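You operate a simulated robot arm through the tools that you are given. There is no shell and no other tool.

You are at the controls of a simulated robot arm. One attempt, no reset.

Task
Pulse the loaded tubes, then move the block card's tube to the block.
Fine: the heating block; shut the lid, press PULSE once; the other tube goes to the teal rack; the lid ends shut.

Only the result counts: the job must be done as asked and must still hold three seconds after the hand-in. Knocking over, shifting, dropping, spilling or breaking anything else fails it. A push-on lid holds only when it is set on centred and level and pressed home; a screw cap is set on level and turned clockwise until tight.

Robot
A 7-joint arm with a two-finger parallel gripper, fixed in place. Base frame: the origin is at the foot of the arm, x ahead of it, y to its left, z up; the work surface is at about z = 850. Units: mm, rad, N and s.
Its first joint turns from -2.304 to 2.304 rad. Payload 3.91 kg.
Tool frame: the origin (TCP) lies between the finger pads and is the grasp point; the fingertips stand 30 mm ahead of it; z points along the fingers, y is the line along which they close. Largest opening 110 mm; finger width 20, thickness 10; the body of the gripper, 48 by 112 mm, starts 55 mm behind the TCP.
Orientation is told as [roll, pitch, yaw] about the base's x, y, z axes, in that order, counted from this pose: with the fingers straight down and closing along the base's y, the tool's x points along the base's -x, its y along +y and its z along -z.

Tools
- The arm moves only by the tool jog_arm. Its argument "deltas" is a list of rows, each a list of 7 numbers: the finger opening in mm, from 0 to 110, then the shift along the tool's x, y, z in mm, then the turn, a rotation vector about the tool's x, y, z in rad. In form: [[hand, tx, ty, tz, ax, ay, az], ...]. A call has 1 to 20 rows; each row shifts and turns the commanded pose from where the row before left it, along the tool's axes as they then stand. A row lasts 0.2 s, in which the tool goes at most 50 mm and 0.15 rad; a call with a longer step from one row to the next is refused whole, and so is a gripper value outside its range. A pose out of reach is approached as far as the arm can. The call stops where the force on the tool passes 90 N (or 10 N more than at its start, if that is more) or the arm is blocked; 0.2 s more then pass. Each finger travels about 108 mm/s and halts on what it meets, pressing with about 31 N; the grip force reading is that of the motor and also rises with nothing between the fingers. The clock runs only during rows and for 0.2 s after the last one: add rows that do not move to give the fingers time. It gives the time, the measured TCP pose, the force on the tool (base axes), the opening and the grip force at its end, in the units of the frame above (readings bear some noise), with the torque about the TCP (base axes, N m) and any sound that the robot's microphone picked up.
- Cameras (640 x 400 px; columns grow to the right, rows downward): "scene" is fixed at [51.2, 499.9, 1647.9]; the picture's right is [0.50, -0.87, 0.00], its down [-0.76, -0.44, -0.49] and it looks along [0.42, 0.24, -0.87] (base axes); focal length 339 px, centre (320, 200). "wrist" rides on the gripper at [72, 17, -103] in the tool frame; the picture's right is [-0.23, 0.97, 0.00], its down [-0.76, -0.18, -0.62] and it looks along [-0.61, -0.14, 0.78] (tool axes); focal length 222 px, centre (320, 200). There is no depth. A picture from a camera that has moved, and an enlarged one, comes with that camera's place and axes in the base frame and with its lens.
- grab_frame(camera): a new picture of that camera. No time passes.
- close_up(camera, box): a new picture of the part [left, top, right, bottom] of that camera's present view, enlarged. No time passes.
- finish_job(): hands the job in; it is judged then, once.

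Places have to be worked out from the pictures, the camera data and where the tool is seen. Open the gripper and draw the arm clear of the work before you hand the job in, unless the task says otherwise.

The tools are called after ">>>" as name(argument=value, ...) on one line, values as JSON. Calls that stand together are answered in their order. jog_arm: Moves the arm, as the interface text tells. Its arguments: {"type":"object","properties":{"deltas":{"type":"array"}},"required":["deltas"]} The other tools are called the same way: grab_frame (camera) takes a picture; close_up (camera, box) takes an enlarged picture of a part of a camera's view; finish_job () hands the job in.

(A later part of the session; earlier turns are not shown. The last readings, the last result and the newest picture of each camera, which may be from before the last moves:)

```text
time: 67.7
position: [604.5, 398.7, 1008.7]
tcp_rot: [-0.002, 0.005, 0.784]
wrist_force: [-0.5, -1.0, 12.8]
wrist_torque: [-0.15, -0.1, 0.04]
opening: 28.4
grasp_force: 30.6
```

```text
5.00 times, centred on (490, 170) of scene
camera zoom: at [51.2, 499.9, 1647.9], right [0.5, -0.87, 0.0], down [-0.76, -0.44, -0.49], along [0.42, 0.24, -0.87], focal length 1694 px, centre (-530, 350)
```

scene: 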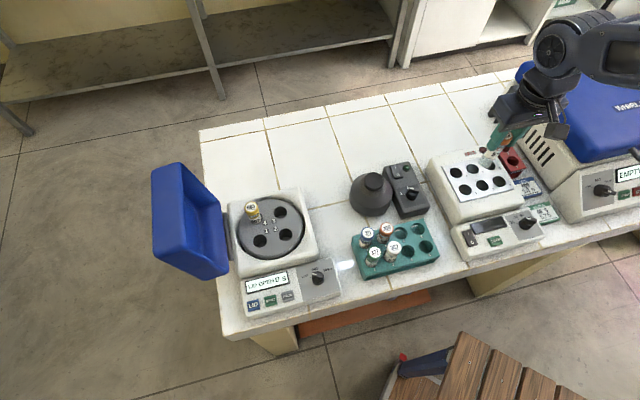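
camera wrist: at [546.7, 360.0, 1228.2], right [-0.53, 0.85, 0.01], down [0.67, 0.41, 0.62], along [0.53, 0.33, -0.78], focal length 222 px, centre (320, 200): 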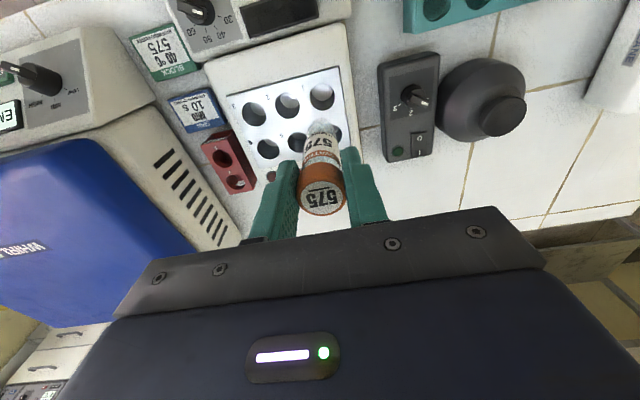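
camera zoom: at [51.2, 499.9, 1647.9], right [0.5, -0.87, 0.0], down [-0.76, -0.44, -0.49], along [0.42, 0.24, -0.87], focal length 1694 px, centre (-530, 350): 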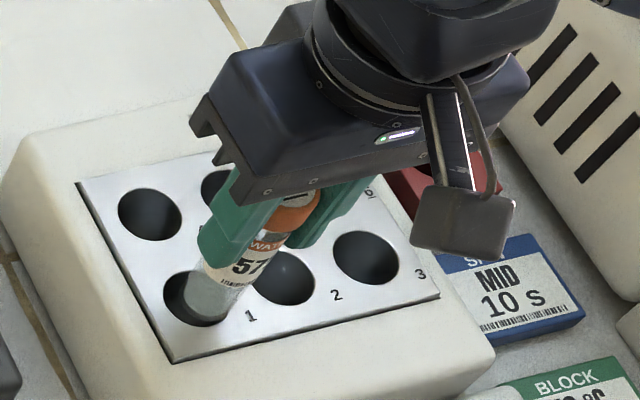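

Now the contact is on the −h side; wrist and scene views both show the gap on the +h side. Raise a bit, shift +h 3 mm and retry.

>>> jog_arm(deltas=[[5, 0, 0, -8, 0, 0, 0], [5, -0.5, 3.2, 0, 0.002, -0.0049, 0], [5, 0, 0, 0, 0, 0, 0], [5, 0, 0, 3, 0, 0, 0], [5, 0, 0, 3, 0, 0, 0], [5, 0, 0, 2, 0, 0, 0], [5, 0, 0, 0, 0, 0, 0]])

>>> close_up(camera="wrist", box=[250, 70, 380, 220])

>>> close_up(camera="scene", box=[450, 130, 530, 210])

```text
time: 69.3
position: [602.8, 401.3, 1006.7]
tcp_rot: [-0.004, 0.001, 0.783]
wrist_force: [0.4, -0.2, 0.1]
wrist_torque: [-0.02, -0.01, -0.01]
opening: 28.3
grasp_force: 30.9
```

```text
2.67 times, centred on (315, 145) of wrist
camera zoom: at [540.3, 361.5, 1111.2], right [-0.53, 0.85, 0.0], down [0.66, 0.41, 0.62], along [0.53, 0.32, -0.78], focal length 592 px, centre (333, 347)
```

zoom: 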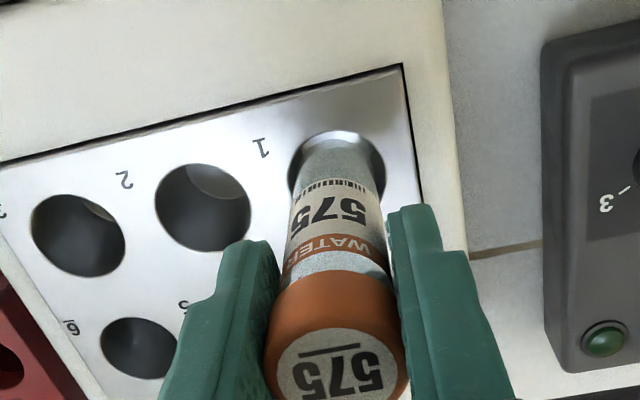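

```text
5.00 times, centred on (490, 170) of scene
camera zoom: at [51.2, 499.9, 1647.9], right [0.5, -0.87, 0.0], down [-0.76, -0.44, -0.49], along [0.42, 0.24, -0.87], focal length 1694 px, centre (-530, 350)
```

zoom: 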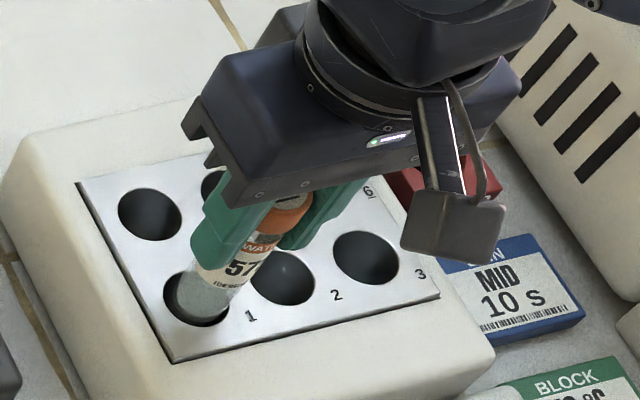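

No contact force now: the tube is entering the well. Continue down slowly.

>>> jog_arm(deltas=[[5, 0, 0, 4, 0, 0, 0], [5, 0, 0, 4, 0, 0, 0], [5, 0, 0, 4, 0, 0, 0], [5, 0, 0, 0, 0, 0, 0]])

```text
time: 70.3
position: [602.2, 401.8, 995.5]
tcp_rot: [-0.003, 0.004, 0.784]
wrist_force: [0.5, 1.1, -0.5]
wrist_torque: [0.01, 0.01, 0.0]
opening: 28.6
grasp_force: 31.2
```

Free so far; keep lowering.

>>> jog_arm(deltas=[[5, 0, 0, 4, 0, 0, 0], [5, 0, 0, 4, 0, 0, 0], [5, 0, 0, 4, 0, 0, 0], [5, 0, 0, 0, 0, 0, 0]])

>>> close_up(camera="scene", box=[450, 130, 530, 210])

>>> close_up(camera="wrist", box=[250, 70, 380, 220])

```text
time: 71.3
position: [603.0, 401.5, 983.9]
tcp_rot: [-0.007, 0.002, 0.785]
wrist_force: [0.8, -0.3, -0.6]
wrist_torque: [-0.02, 0.04, 0.03]
opening: 28.4
grasp_force: 30.8
```

```text
5.00 times, centred on (490, 170) of scene
camera zoom: at [51.2, 499.9, 1647.9], right [0.5, -0.87, 0.0], down [-0.76, -0.44, -0.49], along [0.42, 0.24, -0.87], focal length 1694 px, centre (-530, 350)
```

zoom: 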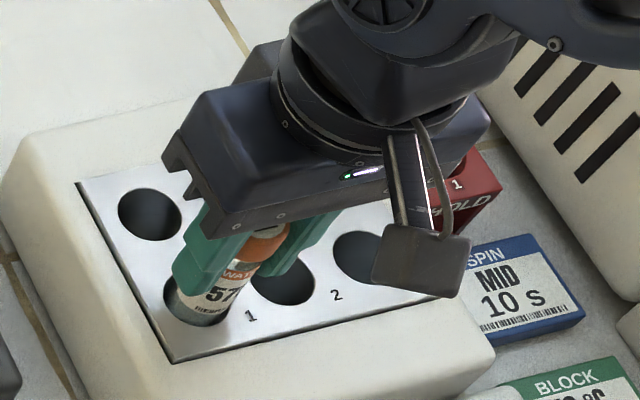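

```text
2.67 times, centred on (315, 145) of wrist
camera zoom: at [540.5, 361.5, 1087.2], right [-0.53, 0.85, 0.0], down [0.66, 0.41, 0.62], along [0.53, 0.32, -0.78], focal length 592 px, centre (333, 347)
```

zoom: 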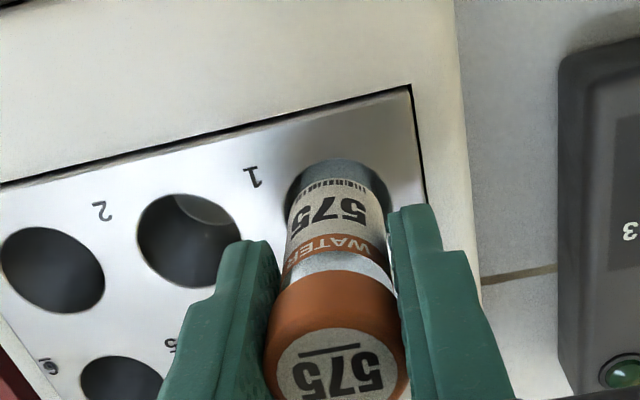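

Going in well. Continue down, checking the force.

>>> jog_arm(deltas=[[5, 0, 0, 3, 0, 0, 0], [5, 0, 0, 3, 0, 0, 0], [5, 0, 0, 2, 0, 0, 0], [5, 0, 0, 0, 0, 0, 0]])

```text
time: 72.3
position: [601.8, 401.8, 974.3]
tcp_rot: [-0.004, 0.003, 0.784]
wrist_force: [-0.2, 0.1, -3.5]
wrist_torque: [-0.02, 0.0, 0.03]
opening: 28.5
grasp_force: 31.2
```

>>> jog_arm(deltas=[[5, 0, 0, 2, 0, 0, 0], [5, 0, 0, 2, 0, 0, 0], [5, 0, 0, 2, 0, 0, 0], [5, 0, 0, 0, 0, 0, 0]])

```text
time: 73.3
position: [603.1, 400.5, 969.1]
tcp_rot: [-0.005, 0.003, 0.784]
wrist_force: [0.8, 0.3, -3.7]
wrist_torque: [0.02, -0.02, 0.05]
opening: 28.5
grasp_force: 31.1
```

Still no bottoming. A few more millimetres (fingertips remain above the plate).

>>> jog_arm(deltas=[[5, 0, 0, 2, 0, 0, 0], [5, 0, 0, 2, 0, 0, 0], [5, 0, 0, 0, 0, 0, 0]])

>>> close_up(camera="wrist", box=[250, 70, 380, 220])

>>> close_up(camera="scene", box=[450, 130, 530, 210])

```text
time: 74.1
position: [602.5, 400.0, 964.3]
tcp_rot: [-0.006, 0.003, 0.785]
wrist_force: [0.0, 0.9, -0.8]
wrist_torque: [0.04, 0.0, 0.03]
opening: 28.4
grasp_force: 30.4
```

```text
2.67 times, centred on (315, 145) of wrist
camera zoom: at [540.6, 360.8, 1069.2], right [-0.53, 0.85, 0.0], down [0.66, 0.41, 0.62], along [0.53, 0.32, -0.78], focal length 592 px, centre (333, 347)
```

zoom: 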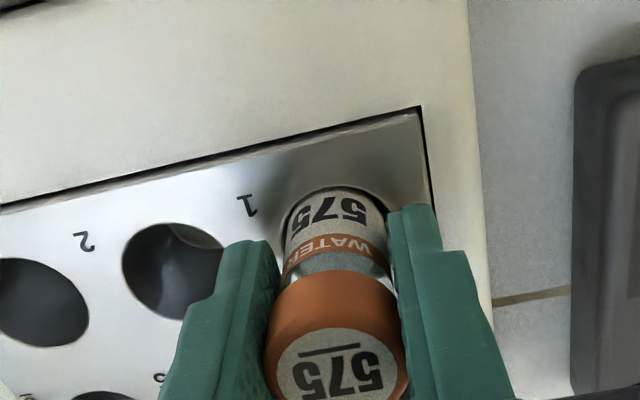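

```text
5.00 times, centred on (490, 170) of scene
camera zoom: at [51.2, 499.9, 1647.9], right [0.5, -0.87, 0.0], down [-0.76, -0.44, -0.49], along [0.42, 0.24, -0.87], focal length 1694 px, centre (-530, 350)
```

zoom: 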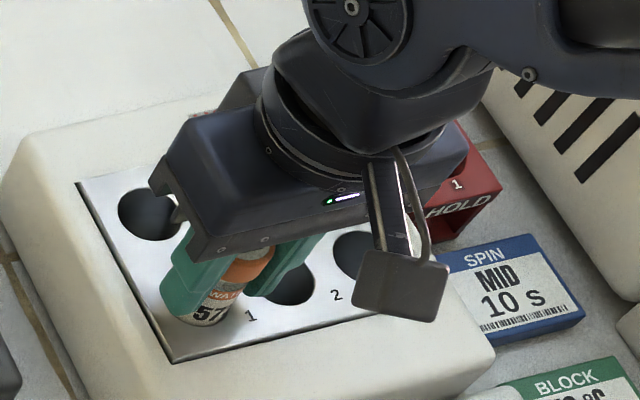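

Tips are ~12 mm above the plate. Lower 6 mm more in small steps looking for the bottom.

>>> jog_arm(deltas=[[5, 0, 0, 2, 0, 0, 0], [5, 0, 0, 2, 0, 0, 0], [5, 0, 0, 2, 0, 0, 0], [5, 0, 0, 0, 0, 0, 0]])

```text
time: 75.1
position: [603.2, 401.7, 960.3]
tcp_rot: [-0.005, -0.001, 0.783]
wrist_force: [1.7, 0.8, 25.5]
wrist_torque: [0.19, -0.19, -0.02]
opening: 28.5
grasp_force: 31.0
```

25 N upward near the axis: the tube is seated on the bottom. Ease 1 mm up and open the fingers.

>>> jog_arm(deltas=[[5, 0, 0, -1, 0, 0, 0], [35, 0, 0, 0, 0, 0, 0], [45, 0, 0, 0, 0, 0, 0], [60, 0, 0, 0, 0, 0, 0], [60, 0, 0, 0, 0, 0, 0]])

>>> grab_frame(camera="wrist")

>>> close_up(camera="scene", box=[450, 130, 530, 210])

```text
time: 76.3
position: [603.6, 399.7, 960.7]
tcp_rot: [-0.005, 0.001, 0.783]
wrist_force: [-0.7, 0.2, 0.8]
wrist_torque: [0.0, -0.02, 0.02]
opening: 59.8
grasp_force: 0.0
```

```text
taken
camera wrist: at [541.0, 361.6, 1064.1], right [-0.53, 0.85, 0.0], down [0.66, 0.41, 0.62], along [0.53, 0.32, -0.78], focal length 222 px, centre (320, 200)
```

wrist: 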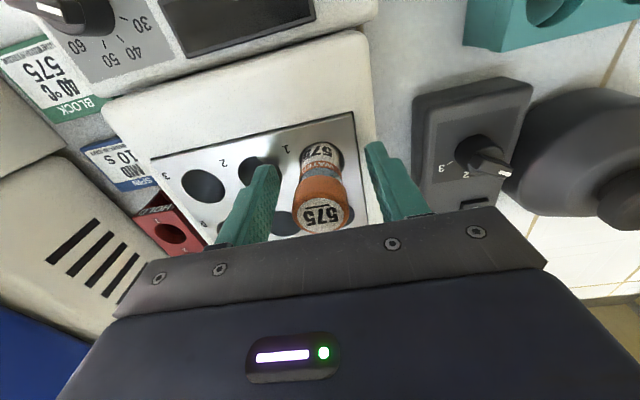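

```text
5.00 times, centred on (490, 170) of scene
camera zoom: at [51.2, 499.9, 1647.9], right [0.5, -0.87, 0.0], down [-0.76, -0.44, -0.49], along [0.42, 0.24, -0.87], focal length 1694 px, centre (-530, 350)
```

zoom: 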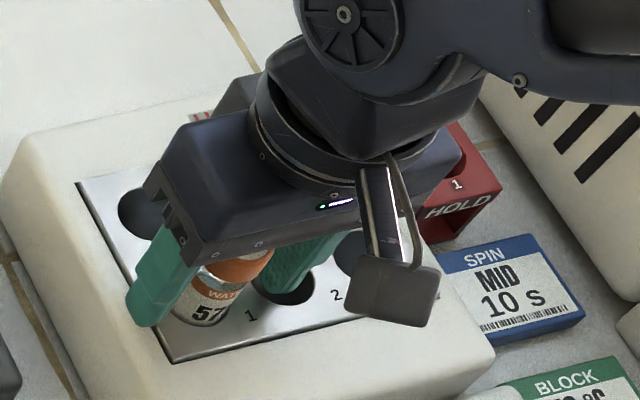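

Released and seated. Lift clear, then move to view the teal rack from the wrist camera.

>>> jog_arm(deltas=[[60, 0, 0, -10, 0, 0, 0], [60, 0, 0, -40, 0, 0, 0], [60, 0, 0, -45, 0, 0, 0], [60, 0, 0, -45, 0, 0, 0], [60, 0, 0, -30, -0.003, -0.004, 0], [60, 26.4, 35.8, 0, 0, 0, 0], [60, 26.4, 35.8, 0, 0, 0, 0], [60, 26.4, 35.8, 0, 0, 0, 0], [60, 26.4, 35.8, 0, 0, 0, 0], [60, 26.4, 35.8, 0, 0, 0, 0], [60, 0, 0, 0, 0, 0, 0]])

>>> grab_frame(camera="wrist")

>>> grab_frame(camera="scene")

>>> close_up(camera="scene", box=[335, 200, 455, 290])

>>> close_up(camera="scene", box=[440, 130, 540, 230])

```text
time: 78.7
position: [382.1, 433.7, 1130.6]
tcp_rot: [-0.002, -0.003, 0.784]
wrist_force: [0.5, -0.4, -0.3]
wrist_torque: [-0.01, -0.01, 0.01]
opening: 60.0
grasp_force: 0.1
```

```text
taken
camera wrist: at [320.8, 393.3, 1233.8], right [-0.53, 0.85, 0.0], down [0.66, 0.41, 0.62], along [0.53, 0.33, -0.78], focal length 222 px, centre (320, 200)
```

wrist: 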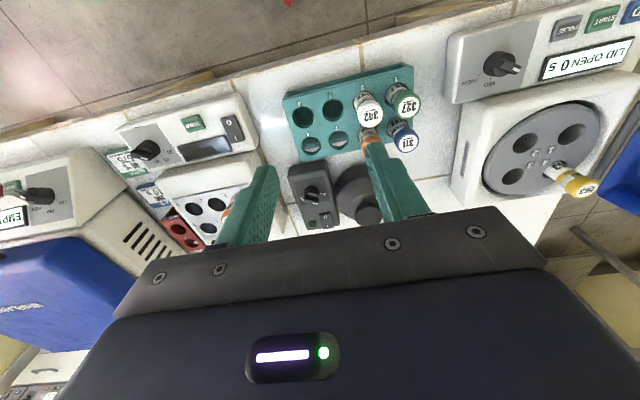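

```text
taken
```

scene: 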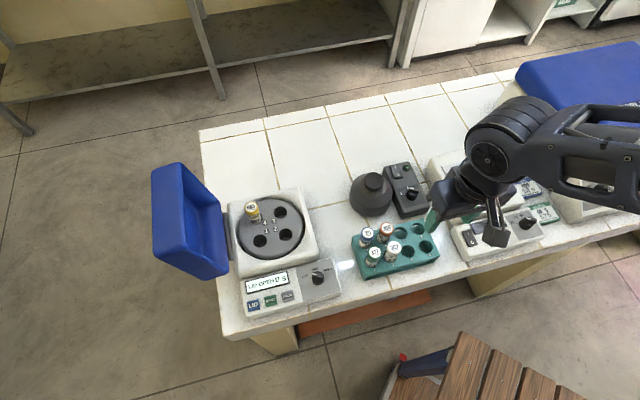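

```text
4.44 times, centred on (395, 245) of scene
camera zoom: at [51.2, 499.9, 1647.9], right [0.5, -0.87, 0.0], down [-0.76, -0.44, -0.49], along [0.42, 0.24, -0.87], focal length 1505 px, centre (-13, 0)
```

zoom: 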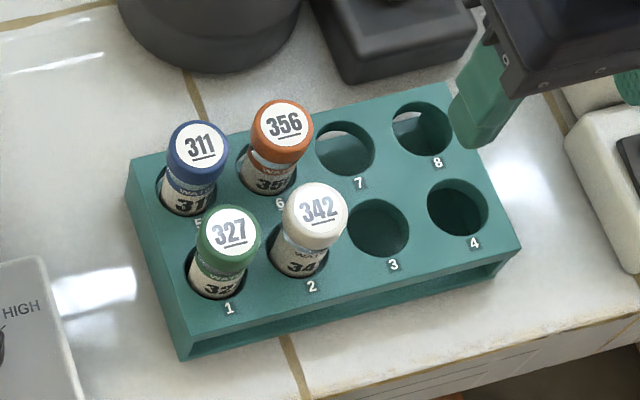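

```text
4.00 times, centred on (490, 180) of scene
camera zoom: at [51.2, 499.9, 1647.9], right [0.5, -0.87, 0.0], down [-0.76, -0.44, -0.49], along [0.42, 0.24, -0.87], focal length 1355 px, centre (-360, 280)
```

zoom: 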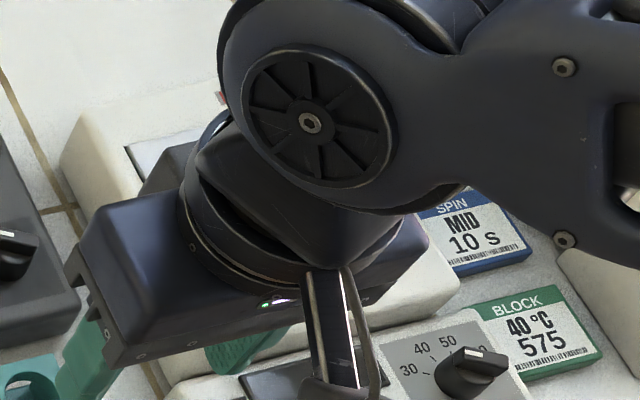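

Close-up of the rack from the wrist for triangulating wells 4 and 8.

>>> close_up(camera="wrist", box=[270, 60, 430, 180])

>>> close_up(camera="wrist", box=[440, 60, 640, 220])

```text
3.33 times, centred on (350, 120) of wrist
camera zoom: at [320.8, 393.3, 1233.8], right [-0.53, 0.85, 0.0], down [0.66, 0.41, 0.62], along [0.53, 0.33, -0.78], focal length 740 px, centre (220, 467)
```

zoom: 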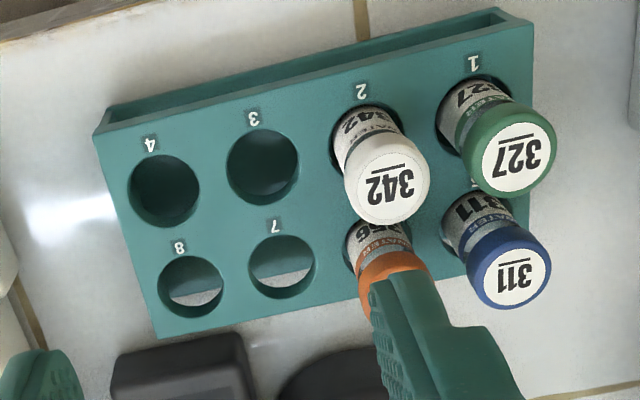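

```text
2.50 times, centred on (540, 140) of wrist
camera zoom: at [320.8, 393.3, 1233.8], right [-0.53, 0.85, 0.0], down [0.66, 0.41, 0.62], along [0.53, 0.33, -0.78], focal length 555 px, centre (-230, 350)
```

zoom: 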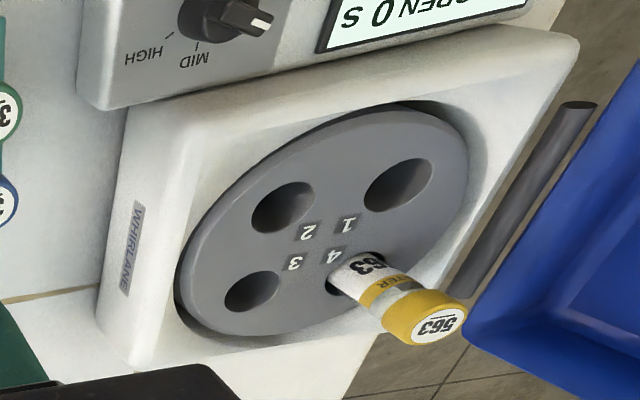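

Rack well 8 ≈ (463,463), top z≈898 (both views agree to <1 mm). Tube 563 ≈ (280.8,809), cap top z≈981. Move above 563 at safe height.

>>> jog_arm(deltas=[[60, -21.5, 37.5, 0, 0, 0, 0], [60, -21.5, 37.5, 0, 0, 0, 0], [60, -21.5, 37.5, 0, 0, 0, 0], [60, -21.5, 37.5, 0, 0, 0, 0], [60, -21.5, 37.5, 0, 0, 0, 0], [60, -21.5, 37.5, 0, 0, 0, 0], [60, -21.5, 37.5, 0, 0, 0, 0], [60, -21.5, 37.5, 0, 0, 0, 0], [60, -21.5, 37, 0, 0, 0, 0], [60, 0, 0, 30, 0, 0, 0], [60, 0, 0, 30, 0, 0, 0], [60, 0, 0, 0, 0, 0, 0]])

>>> grab_frame(camera="wrist")

>>> close_up(camera="scene", box=[200, 150, 350, 290])

>>> close_up(camera="scene", box=[440, 130, 540, 230])

```text
time: 81.3
position: [280.3, 811.4, 1069.8]
tcp_rot: [-0.002, -0.003, 0.784]
wrist_force: [-0.2, 1.5, 0.6]
wrist_torque: [0.01, 0.03, -0.01]
opening: 59.7
grasp_force: 0.1
```

```text
taken
camera wrist: at [218.6, 770.5, 1174.0], right [-0.53, 0.85, 0.0], down [0.66, 0.41, 0.62], along [0.53, 0.33, -0.78], focal length 222 px, centre (320, 200)
```

wrist: 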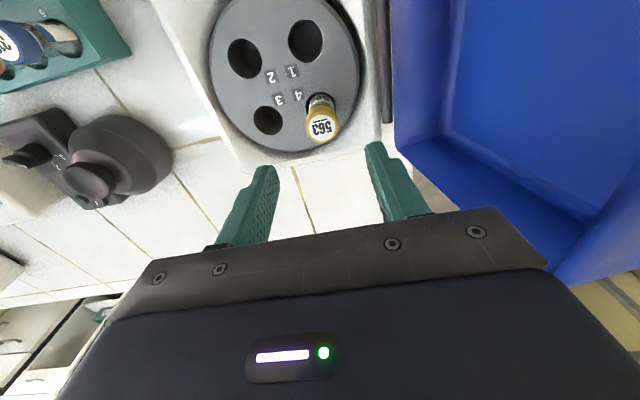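

```text
2.86 times, centred on (275, 220) of scene
camera zoom: at [51.2, 499.9, 1647.9], right [0.5, -0.87, 0.0], down [-0.76, -0.44, -0.49], along [0.42, 0.24, -0.87], focal length 968 px, centre (449, 143)
```

zoom: 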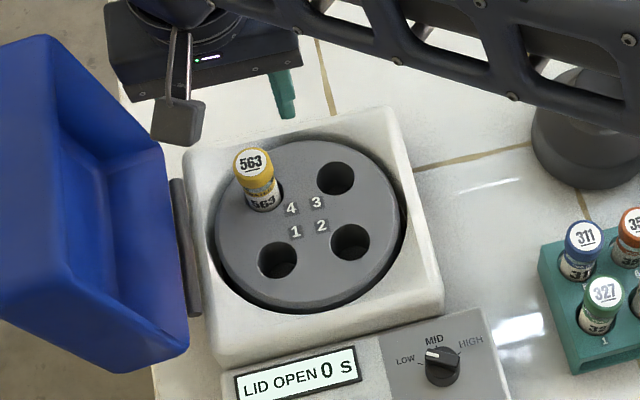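

```text
4.00 times, centred on (490, 180) of scene
camera zoom: at [51.2, 499.9, 1647.9], right [0.5, -0.87, 0.0], down [-0.76, -0.44, -0.49], along [0.42, 0.24, -0.87], focal length 1355 px, centre (-360, 280)
```

zoom: 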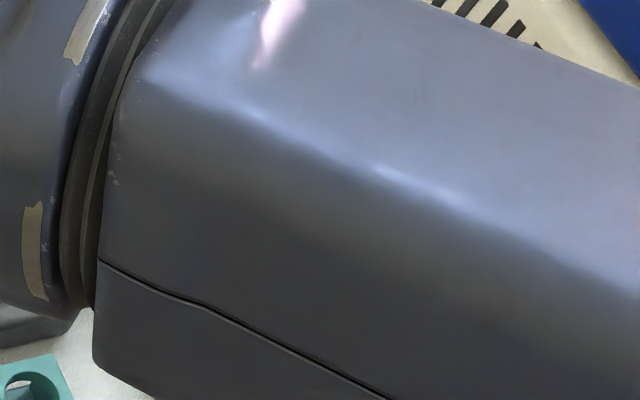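

Nearly aligned: shift (+1.7,−0.4) and descend around 563's cap to z≈971.

>>> jog_arm(deltas=[[60, -0.9, -1.5, 0, 0, 0, 0], [60, 0, 0, 30, 0, 0, 0], [60, 0, 0, 30, 0, 0, 0], [60, 0, 0, 30, 0, 0, 0], [60, 0, 0, 9, 0, 0, 0], [60, 0, 0, 0, 0, 0, 0]])

>>> grab_frame(camera="wrist")

>>> close_up(camera="scene", box=[200, 150, 350, 290])

```text
time: 82.7
position: [281.6, 808.7, 971.2]
tcp_rot: [-0.002, -0.001, 0.784]
wrist_force: [-0.3, -0.5, -0.3]
wrist_torque: [-0.01, -0.04, -0.01]
opening: 60.0
grasp_force: 0.1
```

```text
taken
camera wrist: at [221.3, 769.0, 1075.0], right [-0.53, 0.85, 0.0], down [0.66, 0.41, 0.62], along [0.53, 0.33, -0.78], focal length 222 px, centre (320, 200)
```

wrist: 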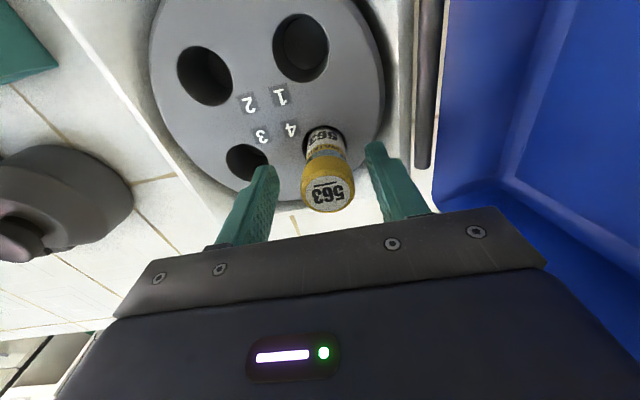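

```text
2.86 times, centred on (275, 220) of scene
camera zoom: at [51.2, 499.9, 1647.9], right [0.5, -0.87, 0.0], down [-0.76, -0.44, -0.49], along [0.42, 0.24, -0.87], focal length 968 px, centre (449, 143)
```

zoom: 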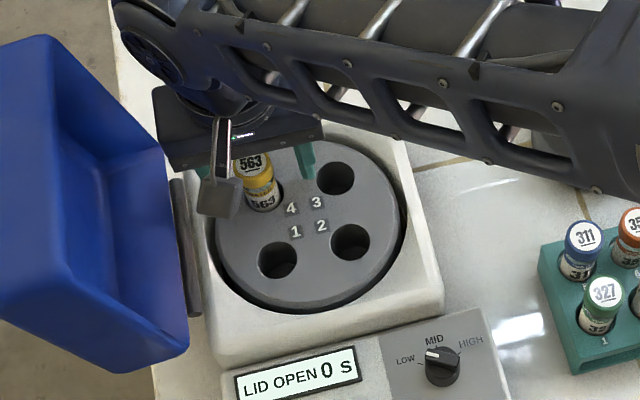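

Tube is ~2–3 mm toward +h from the finger centre; shift to centre it and close.

>>> jog_arm(deltas=[[60, 1, 2.5, 0, 0, 0, 0], [60, 0, 0, 0, 0, 0, 0], [40, 0, 0, 0, 0, 0, 0], [5, 0, 0, 0, 0, 0, 0], [5, 0, 0, 0, 0, 0, 0], [5, 0, 0, 0, 0, 0, 0]])

>>> close_up(camera="wrist", box=[220, 90, 440, 240])

```text
time: 84.1
position: [281.0, 811.6, 972.3]
tcp_rot: [-0.002, -0.002, 0.783]
wrist_force: [0.6, -0.1, -0.7]
wrist_torque: [0.01, -0.01, -0.03]
opening: 28.8
grasp_force: 31.3
```

```text
2.67 times, centred on (330, 165) of wrist
camera zoom: at [218.6, 770.8, 1075.1], right [-0.53, 0.85, 0.0], down [0.66, 0.41, 0.62], along [0.53, 0.33, -0.78], focal length 592 px, centre (293, 293)
```

zoom: 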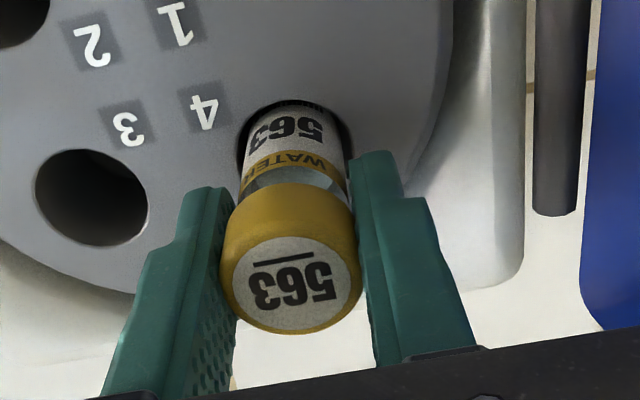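

Gripped at 28.8 mm. Lift straight up.

>>> jog_arm(deltas=[[5, 0, 0, -10, 0, 0, 0], [5, 0, 0, -15, 0, 0, 0], [5, 0, 0, -25, 0, 0, 0], [5, 0, 0, -30, 0, 0, 0], [5, 0, 0, -35, 0, 0, 0], [5, 0, 0, -35, 0, 0, 0], [5, 0, 0, 0, 0, 0, 0]])

>>> grab_frame(camera="wrist")

```text
time: 85.7
position: [279.5, 812.2, 1122.4]
tcp_rot: [-0.001, -0.002, 0.783]
wrist_force: [-0.2, 0.6, -0.5]
wrist_torque: [-0.01, 0.01, 0.01]
opening: 28.9
grasp_force: 30.7
```

```text
taken
camera wrist: at [217.5, 771.2, 1225.6], right [-0.53, 0.85, 0.0], down [0.66, 0.41, 0.62], along [0.53, 0.33, -0.78], focal length 222 px, centre (320, 200)
```

wrist: 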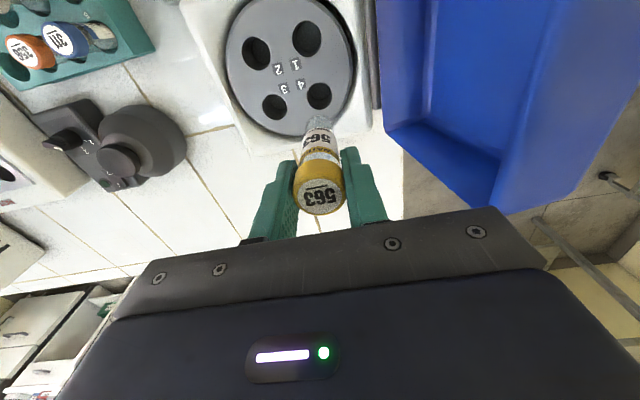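

Carry 563 to above rack well 8.

>>> jog_arm(deltas=[[5, 13, -41.8, 0, 0, 0, 0], [5, 13, -41.8, 0, 0, 0, 0], [5, 13, -41.8, 0, 0, 0, 0], [5, 13, -41.8, 0, 0, 0, 0], [5, 13, -41.8, 0, 0, 0, 0], [5, 13, -41.8, 0, 0, 0, 0], [5, 13, -41.8, 0, 0, 0, 0], [5, 13, -41.8, 0, 0, 0, 0], [5, 13, -41.8, 0, 0, 0, 0], [5, 0, 0, 40, 0, 0, 0], [5, 0, 0, 40, 0, 0, 0], [5, 0, 0, 20, 0, 0, 0], [5, 0, 0, 0, 0, 0, 0]])

>>> close_up(camera="wrist", box=[240, 70, 400, 220])

>>> close_up(camera="scene", box=[370, 190, 450, 270])

>>> grab_frame(camera="scene")

```text
time: 88.5
position: [463.6, 462.9, 1021.1]
tcp_rot: [-0.003, -0.003, 0.784]
wrist_force: [0.1, -0.4, -0.8]
wrist_torque: [0.0, 0.0, -0.02]
opening: 28.4
grasp_force: 30.7
```

```text
2.67 times, centred on (320, 145) of wrist
camera zoom: at [400.7, 422.8, 1125.0], right [-0.53, 0.85, 0.0], down [0.66, 0.41, 0.62], along [0.53, 0.33, -0.78], focal length 592 px, centre (320, 347)
```

zoom: 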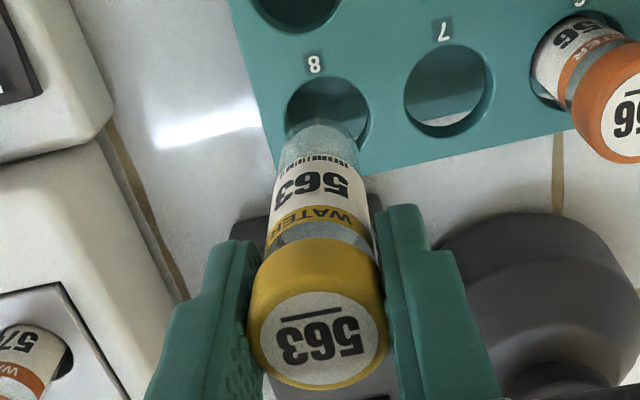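

```text
5.00 times, centred on (410, 230) of scene
camera zoom: at [51.2, 499.9, 1647.9], right [0.5, -0.87, 0.0], down [-0.76, -0.44, -0.49], along [0.42, 0.24, -0.87], focal length 1694 px, centre (-130, 50)
```

zoom: 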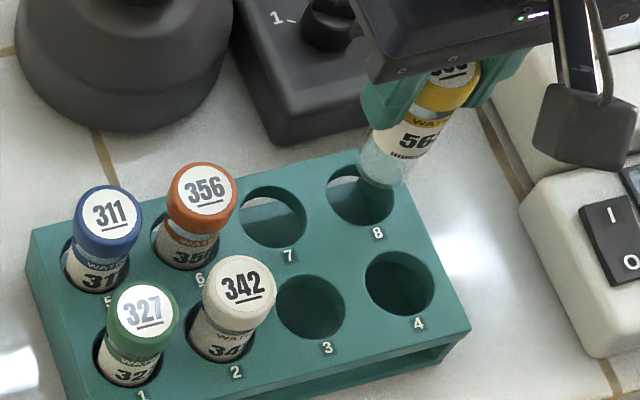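

```text
taken
```

scene: 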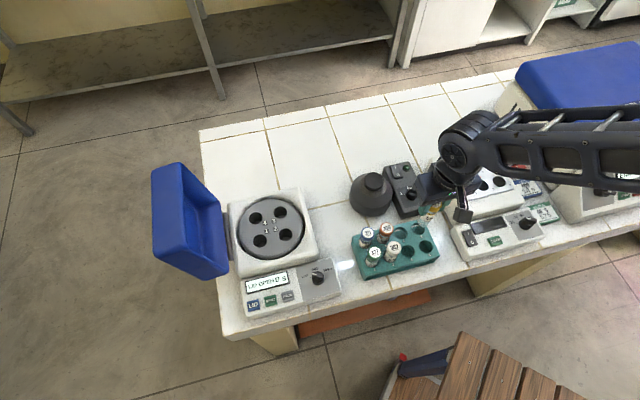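

Tube 563 is held nearly centred; well 8 is ~1.5 mm off in +h. Apply a small correction and descend slowly with force checks.

>>> jog_arm(deltas=[[5, 0.7, 1.4, 0, 0, 0, 0], [5, 0, 0, 10, 0, 0, 0], [5, 0, 0, 8, 0, 0, 0], [5, 0, 0, 4, 0, 0, 0], [5, 0, 0, 4, 0, 0, 0], [5, 0, 0, 3, 0, 0, 0], [5, 0, 0, 3, 0, 0, 0], [5, 0, 0, 0, 0, 0, 0]])

>>> close_up(camera="wrist", box=[240, 70, 400, 220])

>>> close_up(camera="scene", box=[370, 190, 450, 270])

```text
time: 90.3
position: [462.0, 463.3, 988.7]
tcp_rot: [-0.002, -0.001, 0.785]
wrist_force: [0.4, -0.7, -0.2]
wrist_torque: [0.02, -0.02, 0.01]
opening: 28.7
grasp_force: 31.1
```

```text
2.67 times, centred on (320, 145) of wrist
camera zoom: at [400.1, 422.6, 1092.4], right [-0.53, 0.85, 0.0], down [0.66, 0.41, 0.62], along [0.53, 0.33, -0.78], focal length 592 px, centre (320, 347)
```

zoom: 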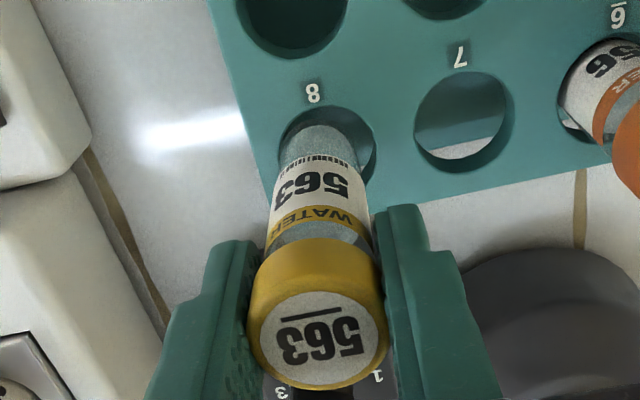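

```text
5.00 times, centred on (410, 230) of scene
camera zoom: at [51.2, 499.9, 1647.9], right [0.5, -0.87, 0.0], down [-0.76, -0.44, -0.49], along [0.42, 0.24, -0.87], focal length 1694 px, centre (-130, 50)
```

zoom: 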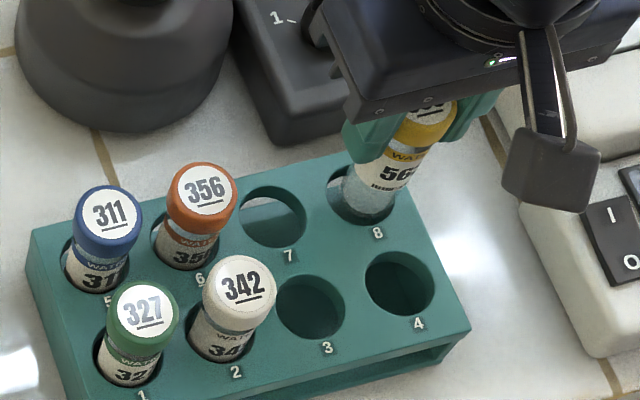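

Entering; the tube sits ~2 mm toward −h. Shift +h 1.8 mm and continue down.

>>> jog_arm(deltas=[[5, 0, 1.8, 0, 0, 0, 0], [5, 0, 0, 3, 0, 0, 0], [5, 0, 0, 3, 0, 0, 0], [5, 0, 0, 3, 0, 0, 0], [5, 0, 0, 3, 0, 0, 0], [5, 0, 0, 0, 0, 0, 0]])

>>> close_up(camera="wrist", box=[240, 70, 400, 220])

```text
time: 91.7
position: [460.7, 463.9, 977.8]
tcp_rot: [0.0, -0.001, 0.783]
wrist_force: [0.1, -0.1, -0.7]
wrist_torque: [0.02, 0.05, -0.02]
opening: 28.5
grasp_force: 30.5
```

```text
2.67 times, centred on (320, 145) of wrist
camera zoom: at [399.1, 423.8, 1080.7], right [-0.53, 0.85, 0.0], down [0.66, 0.41, 0.62], along [0.53, 0.33, -0.78], focal length 592 px, centre (320, 347)
```

zoom: 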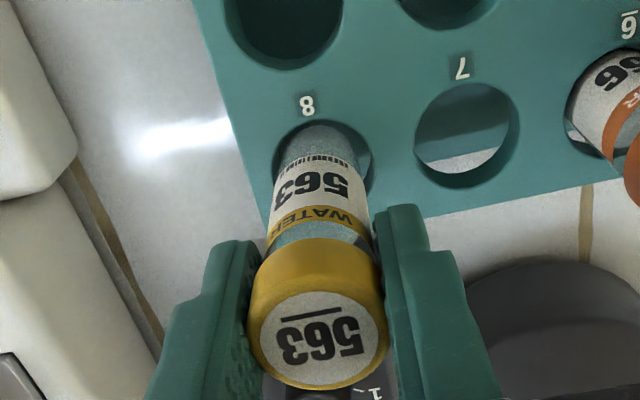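

It is inside the well with no force. Keep lowering; neighbours' cap height suggests seating at TCP ≈ 946.

>>> jog_arm(deltas=[[5, 0, 0, 4, 0, 0, 0], [5, 0, 0, 4, 0, 0, 0], [5, 0, 0, 4, 0, 0, 0], [5, 0, 0, 4, 0, 0, 0], [5, 0, 0, 0, 0, 0, 0]])

>>> close_up(camera="wrist", box=[240, 70, 400, 220])

```text
time: 92.9
position: [461.5, 464.3, 961.4]
tcp_rot: [-0.001, 0.0, 0.785]
wrist_force: [-0.3, 0.3, -3.2]
wrist_torque: [0.04, 0.01, -0.02]
opening: 28.8
grasp_force: 31.2
```

```text
2.67 times, centred on (320, 145) of wrist
camera zoom: at [398.9, 423.4, 1064.2], right [-0.53, 0.85, 0.0], down [0.66, 0.41, 0.62], along [0.53, 0.33, -0.78], focal length 592 px, centre (320, 347)
```

zoom: 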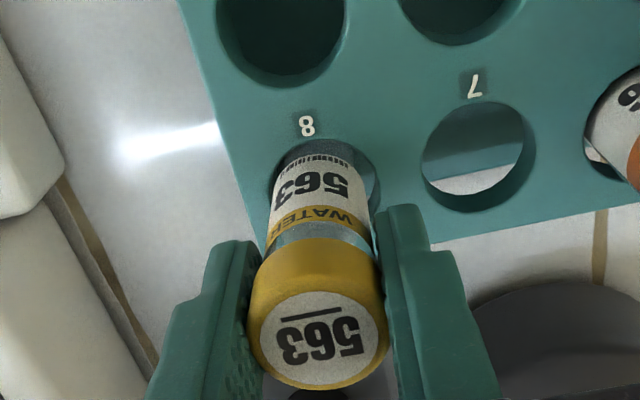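

Good. Continue in smaller steps to find the bottom.

>>> jog_arm(deltas=[[5, 0, 0, 3, 0, 0, 0], [5, 0, 0, 3, 0, 0, 0], [5, 0, 0, 2, 0, 0, 0], [5, 0, 0, 2, 0, 0, 0], [5, 0, 0, 0, 0, 0, 0]])

```text
time: 94.1
position: [460.1, 463.4, 950.9]
tcp_rot: [-0.002, -0.004, 0.783]
wrist_force: [-0.5, -0.5, -2.3]
wrist_torque: [-0.01, -0.04, 0.02]
opening: 28.5
grasp_force: 31.6
```

>>> jog_arm(deltas=[[5, 0, 0, 2, 0, 0, 0], [5, 0, 0, 1.5, 0, 0, 0], [5, 0, 0, 1.5, 0, 0, 0], [5, 0, 0, 0, 0, 0, 0]])

```text
time: 95.1
position: [460.7, 463.4, 946.4]
tcp_rot: [-0.003, -0.004, 0.783]
wrist_force: [-0.5, -2.0, 12.4]
wrist_torque: [-0.18, 0.08, 0.0]
opening: 28.7
grasp_force: 30.6
```

12 N upward at the expected seating height: it's on the bottom. Release and lift.

>>> jog_arm(deltas=[[5, 0, 0, -0.7, 0, 0, 0], [35, 0, 0, 0, 0, 0, 0], [45, 0, 0, 0, 0, 0, 0], [60, 0, 0, 0, 0, 0, 0], [60, 0, 0, 0, 0, 0, 0]])

>>> grab_frame(camera="wrist")

>>> close_up(camera="scene", box=[370, 190, 450, 270])

```text
time: 96.3
position: [461.5, 463.5, 946.3]
tcp_rot: [0.0, -0.003, 0.784]
wrist_force: [-0.4, 0.0, -0.3]
wrist_torque: [0.0, -0.01, 0.0]
opening: 59.9
grasp_force: 0.1
```

```text
taken
camera wrist: at [398.9, 424.5, 1050.4], right [-0.53, 0.85, 0.0], down [0.66, 0.41, 0.62], along [0.53, 0.33, -0.78], focal length 222 px, centre (320, 200)
```

wrist: 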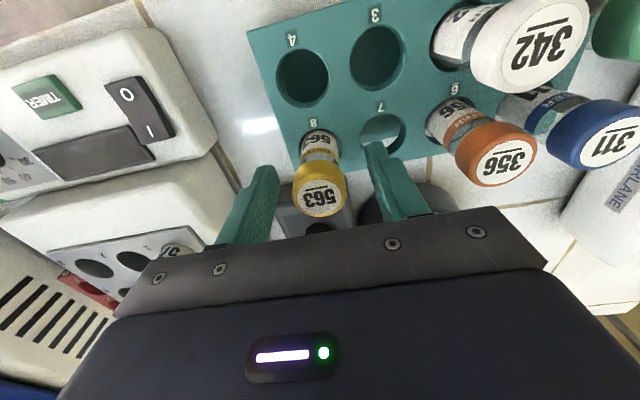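

```text
5.00 times, centred on (410, 230) of scene
camera zoom: at [51.2, 499.9, 1647.9], right [0.5, -0.87, 0.0], down [-0.76, -0.44, -0.49], along [0.42, 0.24, -0.87], focal length 1694 px, centre (-130, 50)
```

zoom: 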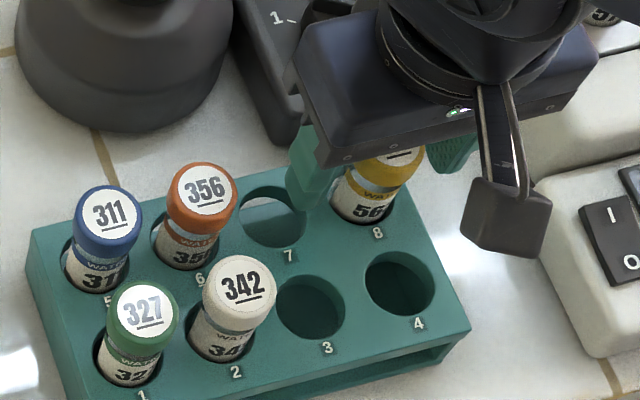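

563 is seated in the rack. Lift clear, close the fingers, and travel at height back toward the lid's near side.

>>> jog_arm(deltas=[[60, 0, 0, -10, 0, 0, 0], [60, 0, 0, -40, 0, 0, 0], [60, 0, 0, -45, 0, 0, 0], [60, 0, 0, -45, 0, 0, 0], [60, 0, 0, -45, 0, 0, 0], [30, 0, 0, -40, 0, 0, 0], [0, 0, 0, -36, 0, 0, 0], [0, 11.2, 42, 0, 0, 0, 0], [0, 11.2, 42, 0, 0, 0, 0], [0, 11.2, 42, 0, 0, 0, 0], [0, 11.2, 42, 0, 0, 0, 0], [0, 11.2, 42, 0, 0, 0, 0], [0, 11.2, 42, 0, 0, 0, 0], [0, 11.2, 42, 0, 0, 0, 0], [0, 11.2, 42, 0, 0, 0, 0], [0, 11.2, 42, 0, 0, 0, 0], [0, 11.2, 42, 0, 0, 0, 0], [0, 11.2, 42, 0, 0, 0, 0], [0, 0, 0, 0, 0, 0, 0]])

>>> grab_frame(camera="scene")

>>> close_up(camera="scene", box=[340, 120, 560, 280])

>>> grab_frame(camera="wrist")

```text
time: 100.3
position: [49.6, 705.8, 1208.0]
tcp_rot: [-0.001, -0.002, 0.782]
wrist_force: [-0.1, 0.4, -0.3]
wrist_torque: [-0.01, -0.01, 0.02]
opening: 0.0
grasp_force: 31.0
```

```text
taken
```

scene: 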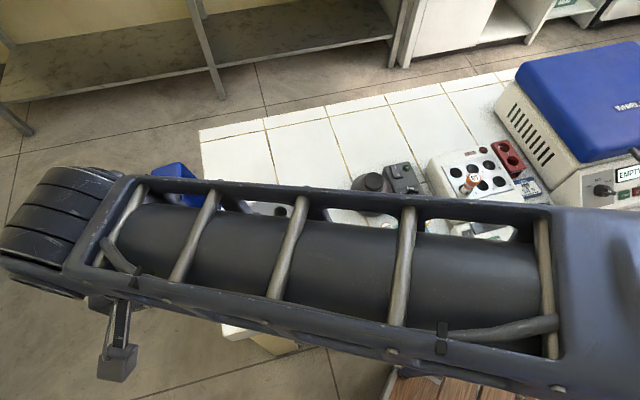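

```text
2.50 times, centred on (450, 200) of scene
camera zoom: at [51.2, 499.9, 1647.9], right [0.5, -0.87, 0.0], down [-0.76, -0.44, -0.49], along [0.42, 0.24, -0.87], focal length 847 px, centre (-5, 200)
```

zoom: 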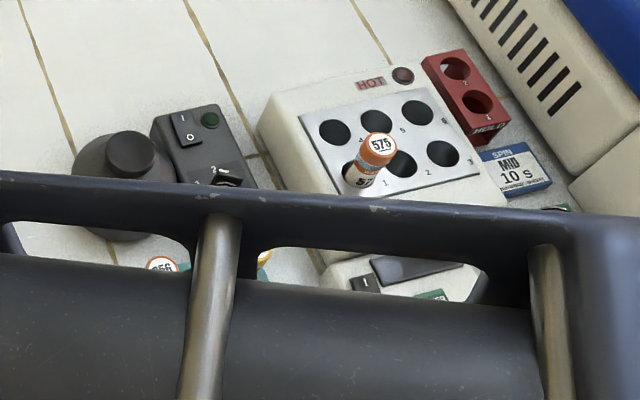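

```text
taken
camera wrist: at [-12.1, 666.3, 1311.9], right [-0.53, 0.85, 0.0], down [0.66, 0.41, 0.62], along [0.53, 0.33, -0.78], focal length 222 px, centre (320, 200)
```

wrist: 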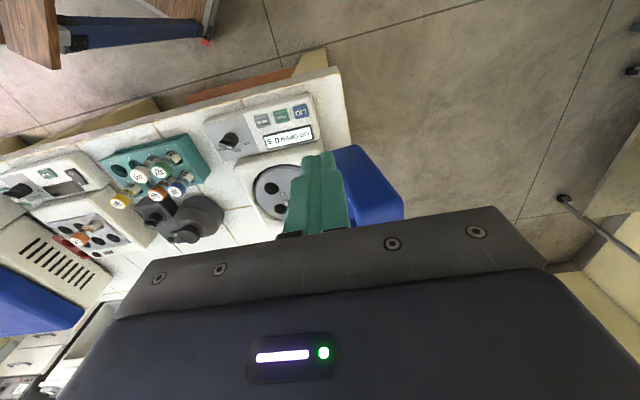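

575 stands in block well 1. Now repeat the earlier lid-closing route: out to behind the lid, then descend.

>>> jog_arm(deltas=[[0, -38.4, 23.7, 0, 0, 0, 0], [0, -38.4, 23.7, 0, 0, 0, 0], [0, -38.4, 23.7, 0, 0, 0, 0], [0, -38.4, 23.7, 0, 0, 0, 0], [0, 0, 0, 0, 0, 0, 0], [0, 0, 0, 32, 0, 0, 0], [0, 2, 8, 10, 0, 0, 0], [0, 0, 0, 25, 0, 0, 0], [0, 0, 0, 25, 0, 0, 0], [0, 0, 0, 22, 0, 0, 0], [0, 0, 0, 0, 0, 0, 0]])

>>> grab_frame(camera="wrist")

```text
time: 102.7
position: [83.8, 883.7, 1094.1]
tcp_rot: [-0.003, -0.002, 0.784]
wrist_force: [-0.4, -0.3, 0.4]
wrist_torque: [0.02, -0.02, 0.0]
opening: 0.0
grasp_force: 30.6
```

```text
taken
camera wrist: at [20.7, 843.7, 1197.6], right [-0.53, 0.85, 0.0], down [0.66, 0.41, 0.62], along [0.53, 0.33, -0.78], focal length 222 px, centre (320, 200)
```

wrist: 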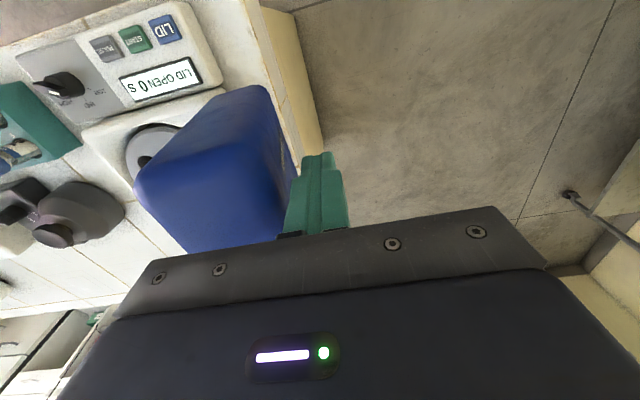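

Same pose as the successful first time. Push the lid over with the same profile.

>>> jog_arm(deltas=[[0, 0, -10, -4, 0, 0, 0], [0, 0, -15, 0, 0, 0, 0], [0, 0, -15, 0, 0, 0, 0], [0, 0, -15, 0, 0, 0, 0], [0, 0, -15, 0, 0, 0, 0], [0, 0, -15, 0, 0, 0, 0], [0, 0, -15, 0, 0, 0, 0], [0, 0, -15, 3, 0, 0, 0], [0, 0, -15, 4, 0, 0, 0], [0, 0, -15, 5, 0, 0, 0], [0, 0, -15, 6, 0, 0, 0], [0, 0, 0, 0, 0, 0, 0]])

>>> grab_frame(camera="wrist")

```text
time: 105.3
position: [194.5, 771.5, 1078.7]
tcp_rot: [-0.001, 0.0, 0.782]
wrist_force: [-0.4, -1.0, -1.0]
wrist_torque: [0.02, 0.0, 0.05]
opening: 0.1
grasp_force: 30.9
```

```text
taken
camera wrist: at [132.9, 731.1, 1181.7], right [-0.53, 0.85, 0.0], down [0.66, 0.41, 0.62], along [0.53, 0.33, -0.78], focal length 222 px, centre (320, 200)
```

wrist: 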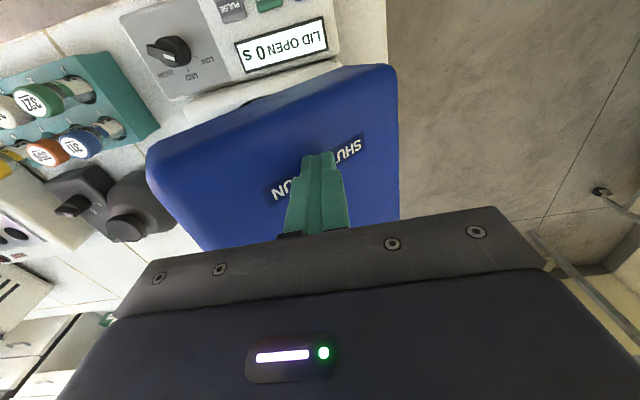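

Lid at ~45°. Continue following it down.

>>> jog_arm(deltas=[[0, 0, -15, 8.5, 0, 0, 0], [0, 0, -15, 8.5, 0, 0, 0], [0, 0, -13, 13, 0, 0, 0], [0, 0, -13, 13, 0, 0, 0], [0, 0, 0, -20, 0, 0, 0], [0, -25, -28, 0, 0, 0, 0], [0, -25, -28, 0, 0, 0, 0], [0, 0, 0, 10, 0, 0, 0], [0, 0, 0, 5, 0, 0, 0], [0, 0, 0, 0, 0, 0, 0]])

>>> close_up(camera="scene", box=[200, 150, 350, 330])

```text
time: 107.5
position: [309.8, 727.5, 1042.7]
tcp_rot: [-0.003, -0.002, 0.784]
wrist_force: [0.3, 0.1, 0.0]
wrist_torque: [0.01, -0.02, -0.01]
opening: 0.0
grasp_force: 30.8
```

```text
2.22 times, centred on (275, 240) of scene
camera zoom: at [51.2, 499.9, 1647.9], right [0.5, -0.87, 0.0], down [-0.76, -0.44, -0.49], along [0.42, 0.24, -0.87], focal length 753 px, centre (420, 111)
```

zoom: 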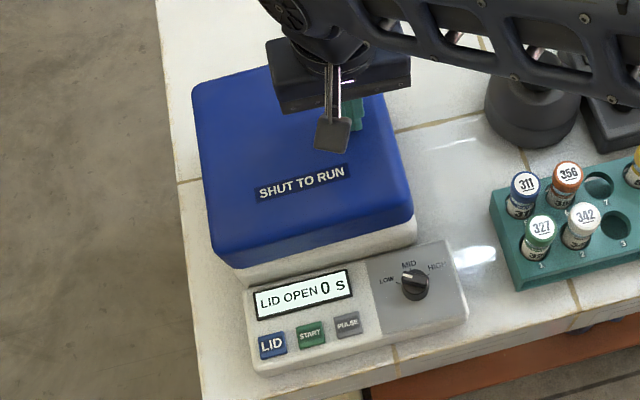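

Lid is down but still "LID OPEN". Press down gently in small steps.

>>> jog_arm(deltas=[[0, 0, 0, 4, 0, 0, 0], [0, 0, 0, 4, 0, 0, 0], [0, 0, 0, 3, 0, 0, 0], [0, 0, 0, 2, 0, 0, 0], [0, 0, 0, 0, 0, 0, 0]])

>>> close_up(camera="scene", box=[200, 150, 350, 330])

```text
time: 108.7
position: [310.3, 726.9, 1027.5]
tcp_rot: [-0.002, -0.001, 0.784]
wrist_force: [-0.5, -0.2, 0.4]
wrist_torque: [0.03, -0.01, -0.01]
opening: 0.2
grasp_force: 30.9
```

```text
2.22 times, centred on (275, 240) of scene
camera zoom: at [51.2, 499.9, 1647.9], right [0.5, -0.87, 0.0], down [-0.76, -0.44, -0.49], along [0.42, 0.24, -0.87], focal length 753 px, centre (420, 111)
```

zoom: 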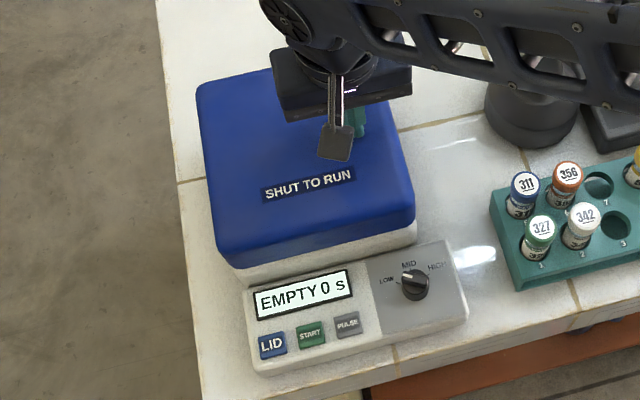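

Display now reads EMPTY 0 s: lid shut. One tiny further press to make sure it's latched, then lift away.

>>> jog_arm(deltas=[[0, 0, 0, 1, 0, 0, 0], [0, 0, 0, 1, 0, 0, 0], [0, 0, 0, 0, 0, 0, 0]])

```text
time: 109.5
position: [310.0, 727.0, 1025.7]
tcp_rot: [-0.002, -0.003, 0.784]
wrist_force: [0.5, -0.8, -0.1]
wrist_torque: [-0.02, 0.01, 0.01]
opening: 0.0
grasp_force: 31.2
```

>>> jog_arm(deltas=[[0, 0, 0, 1, 0, 0, 0], [0, 0, 0, 1, 0, 0, 0], [0, 0, 0, 0, 0, 0, 0]])

```text
time: 110.3
position: [310.4, 727.1, 1026.3]
tcp_rot: [0.0, -0.005, 0.784]
wrist_force: [2.3, -1.0, 12.3]
wrist_torque: [-0.07, 0.06, 0.16]
opening: 0.1
grasp_force: 30.9
```

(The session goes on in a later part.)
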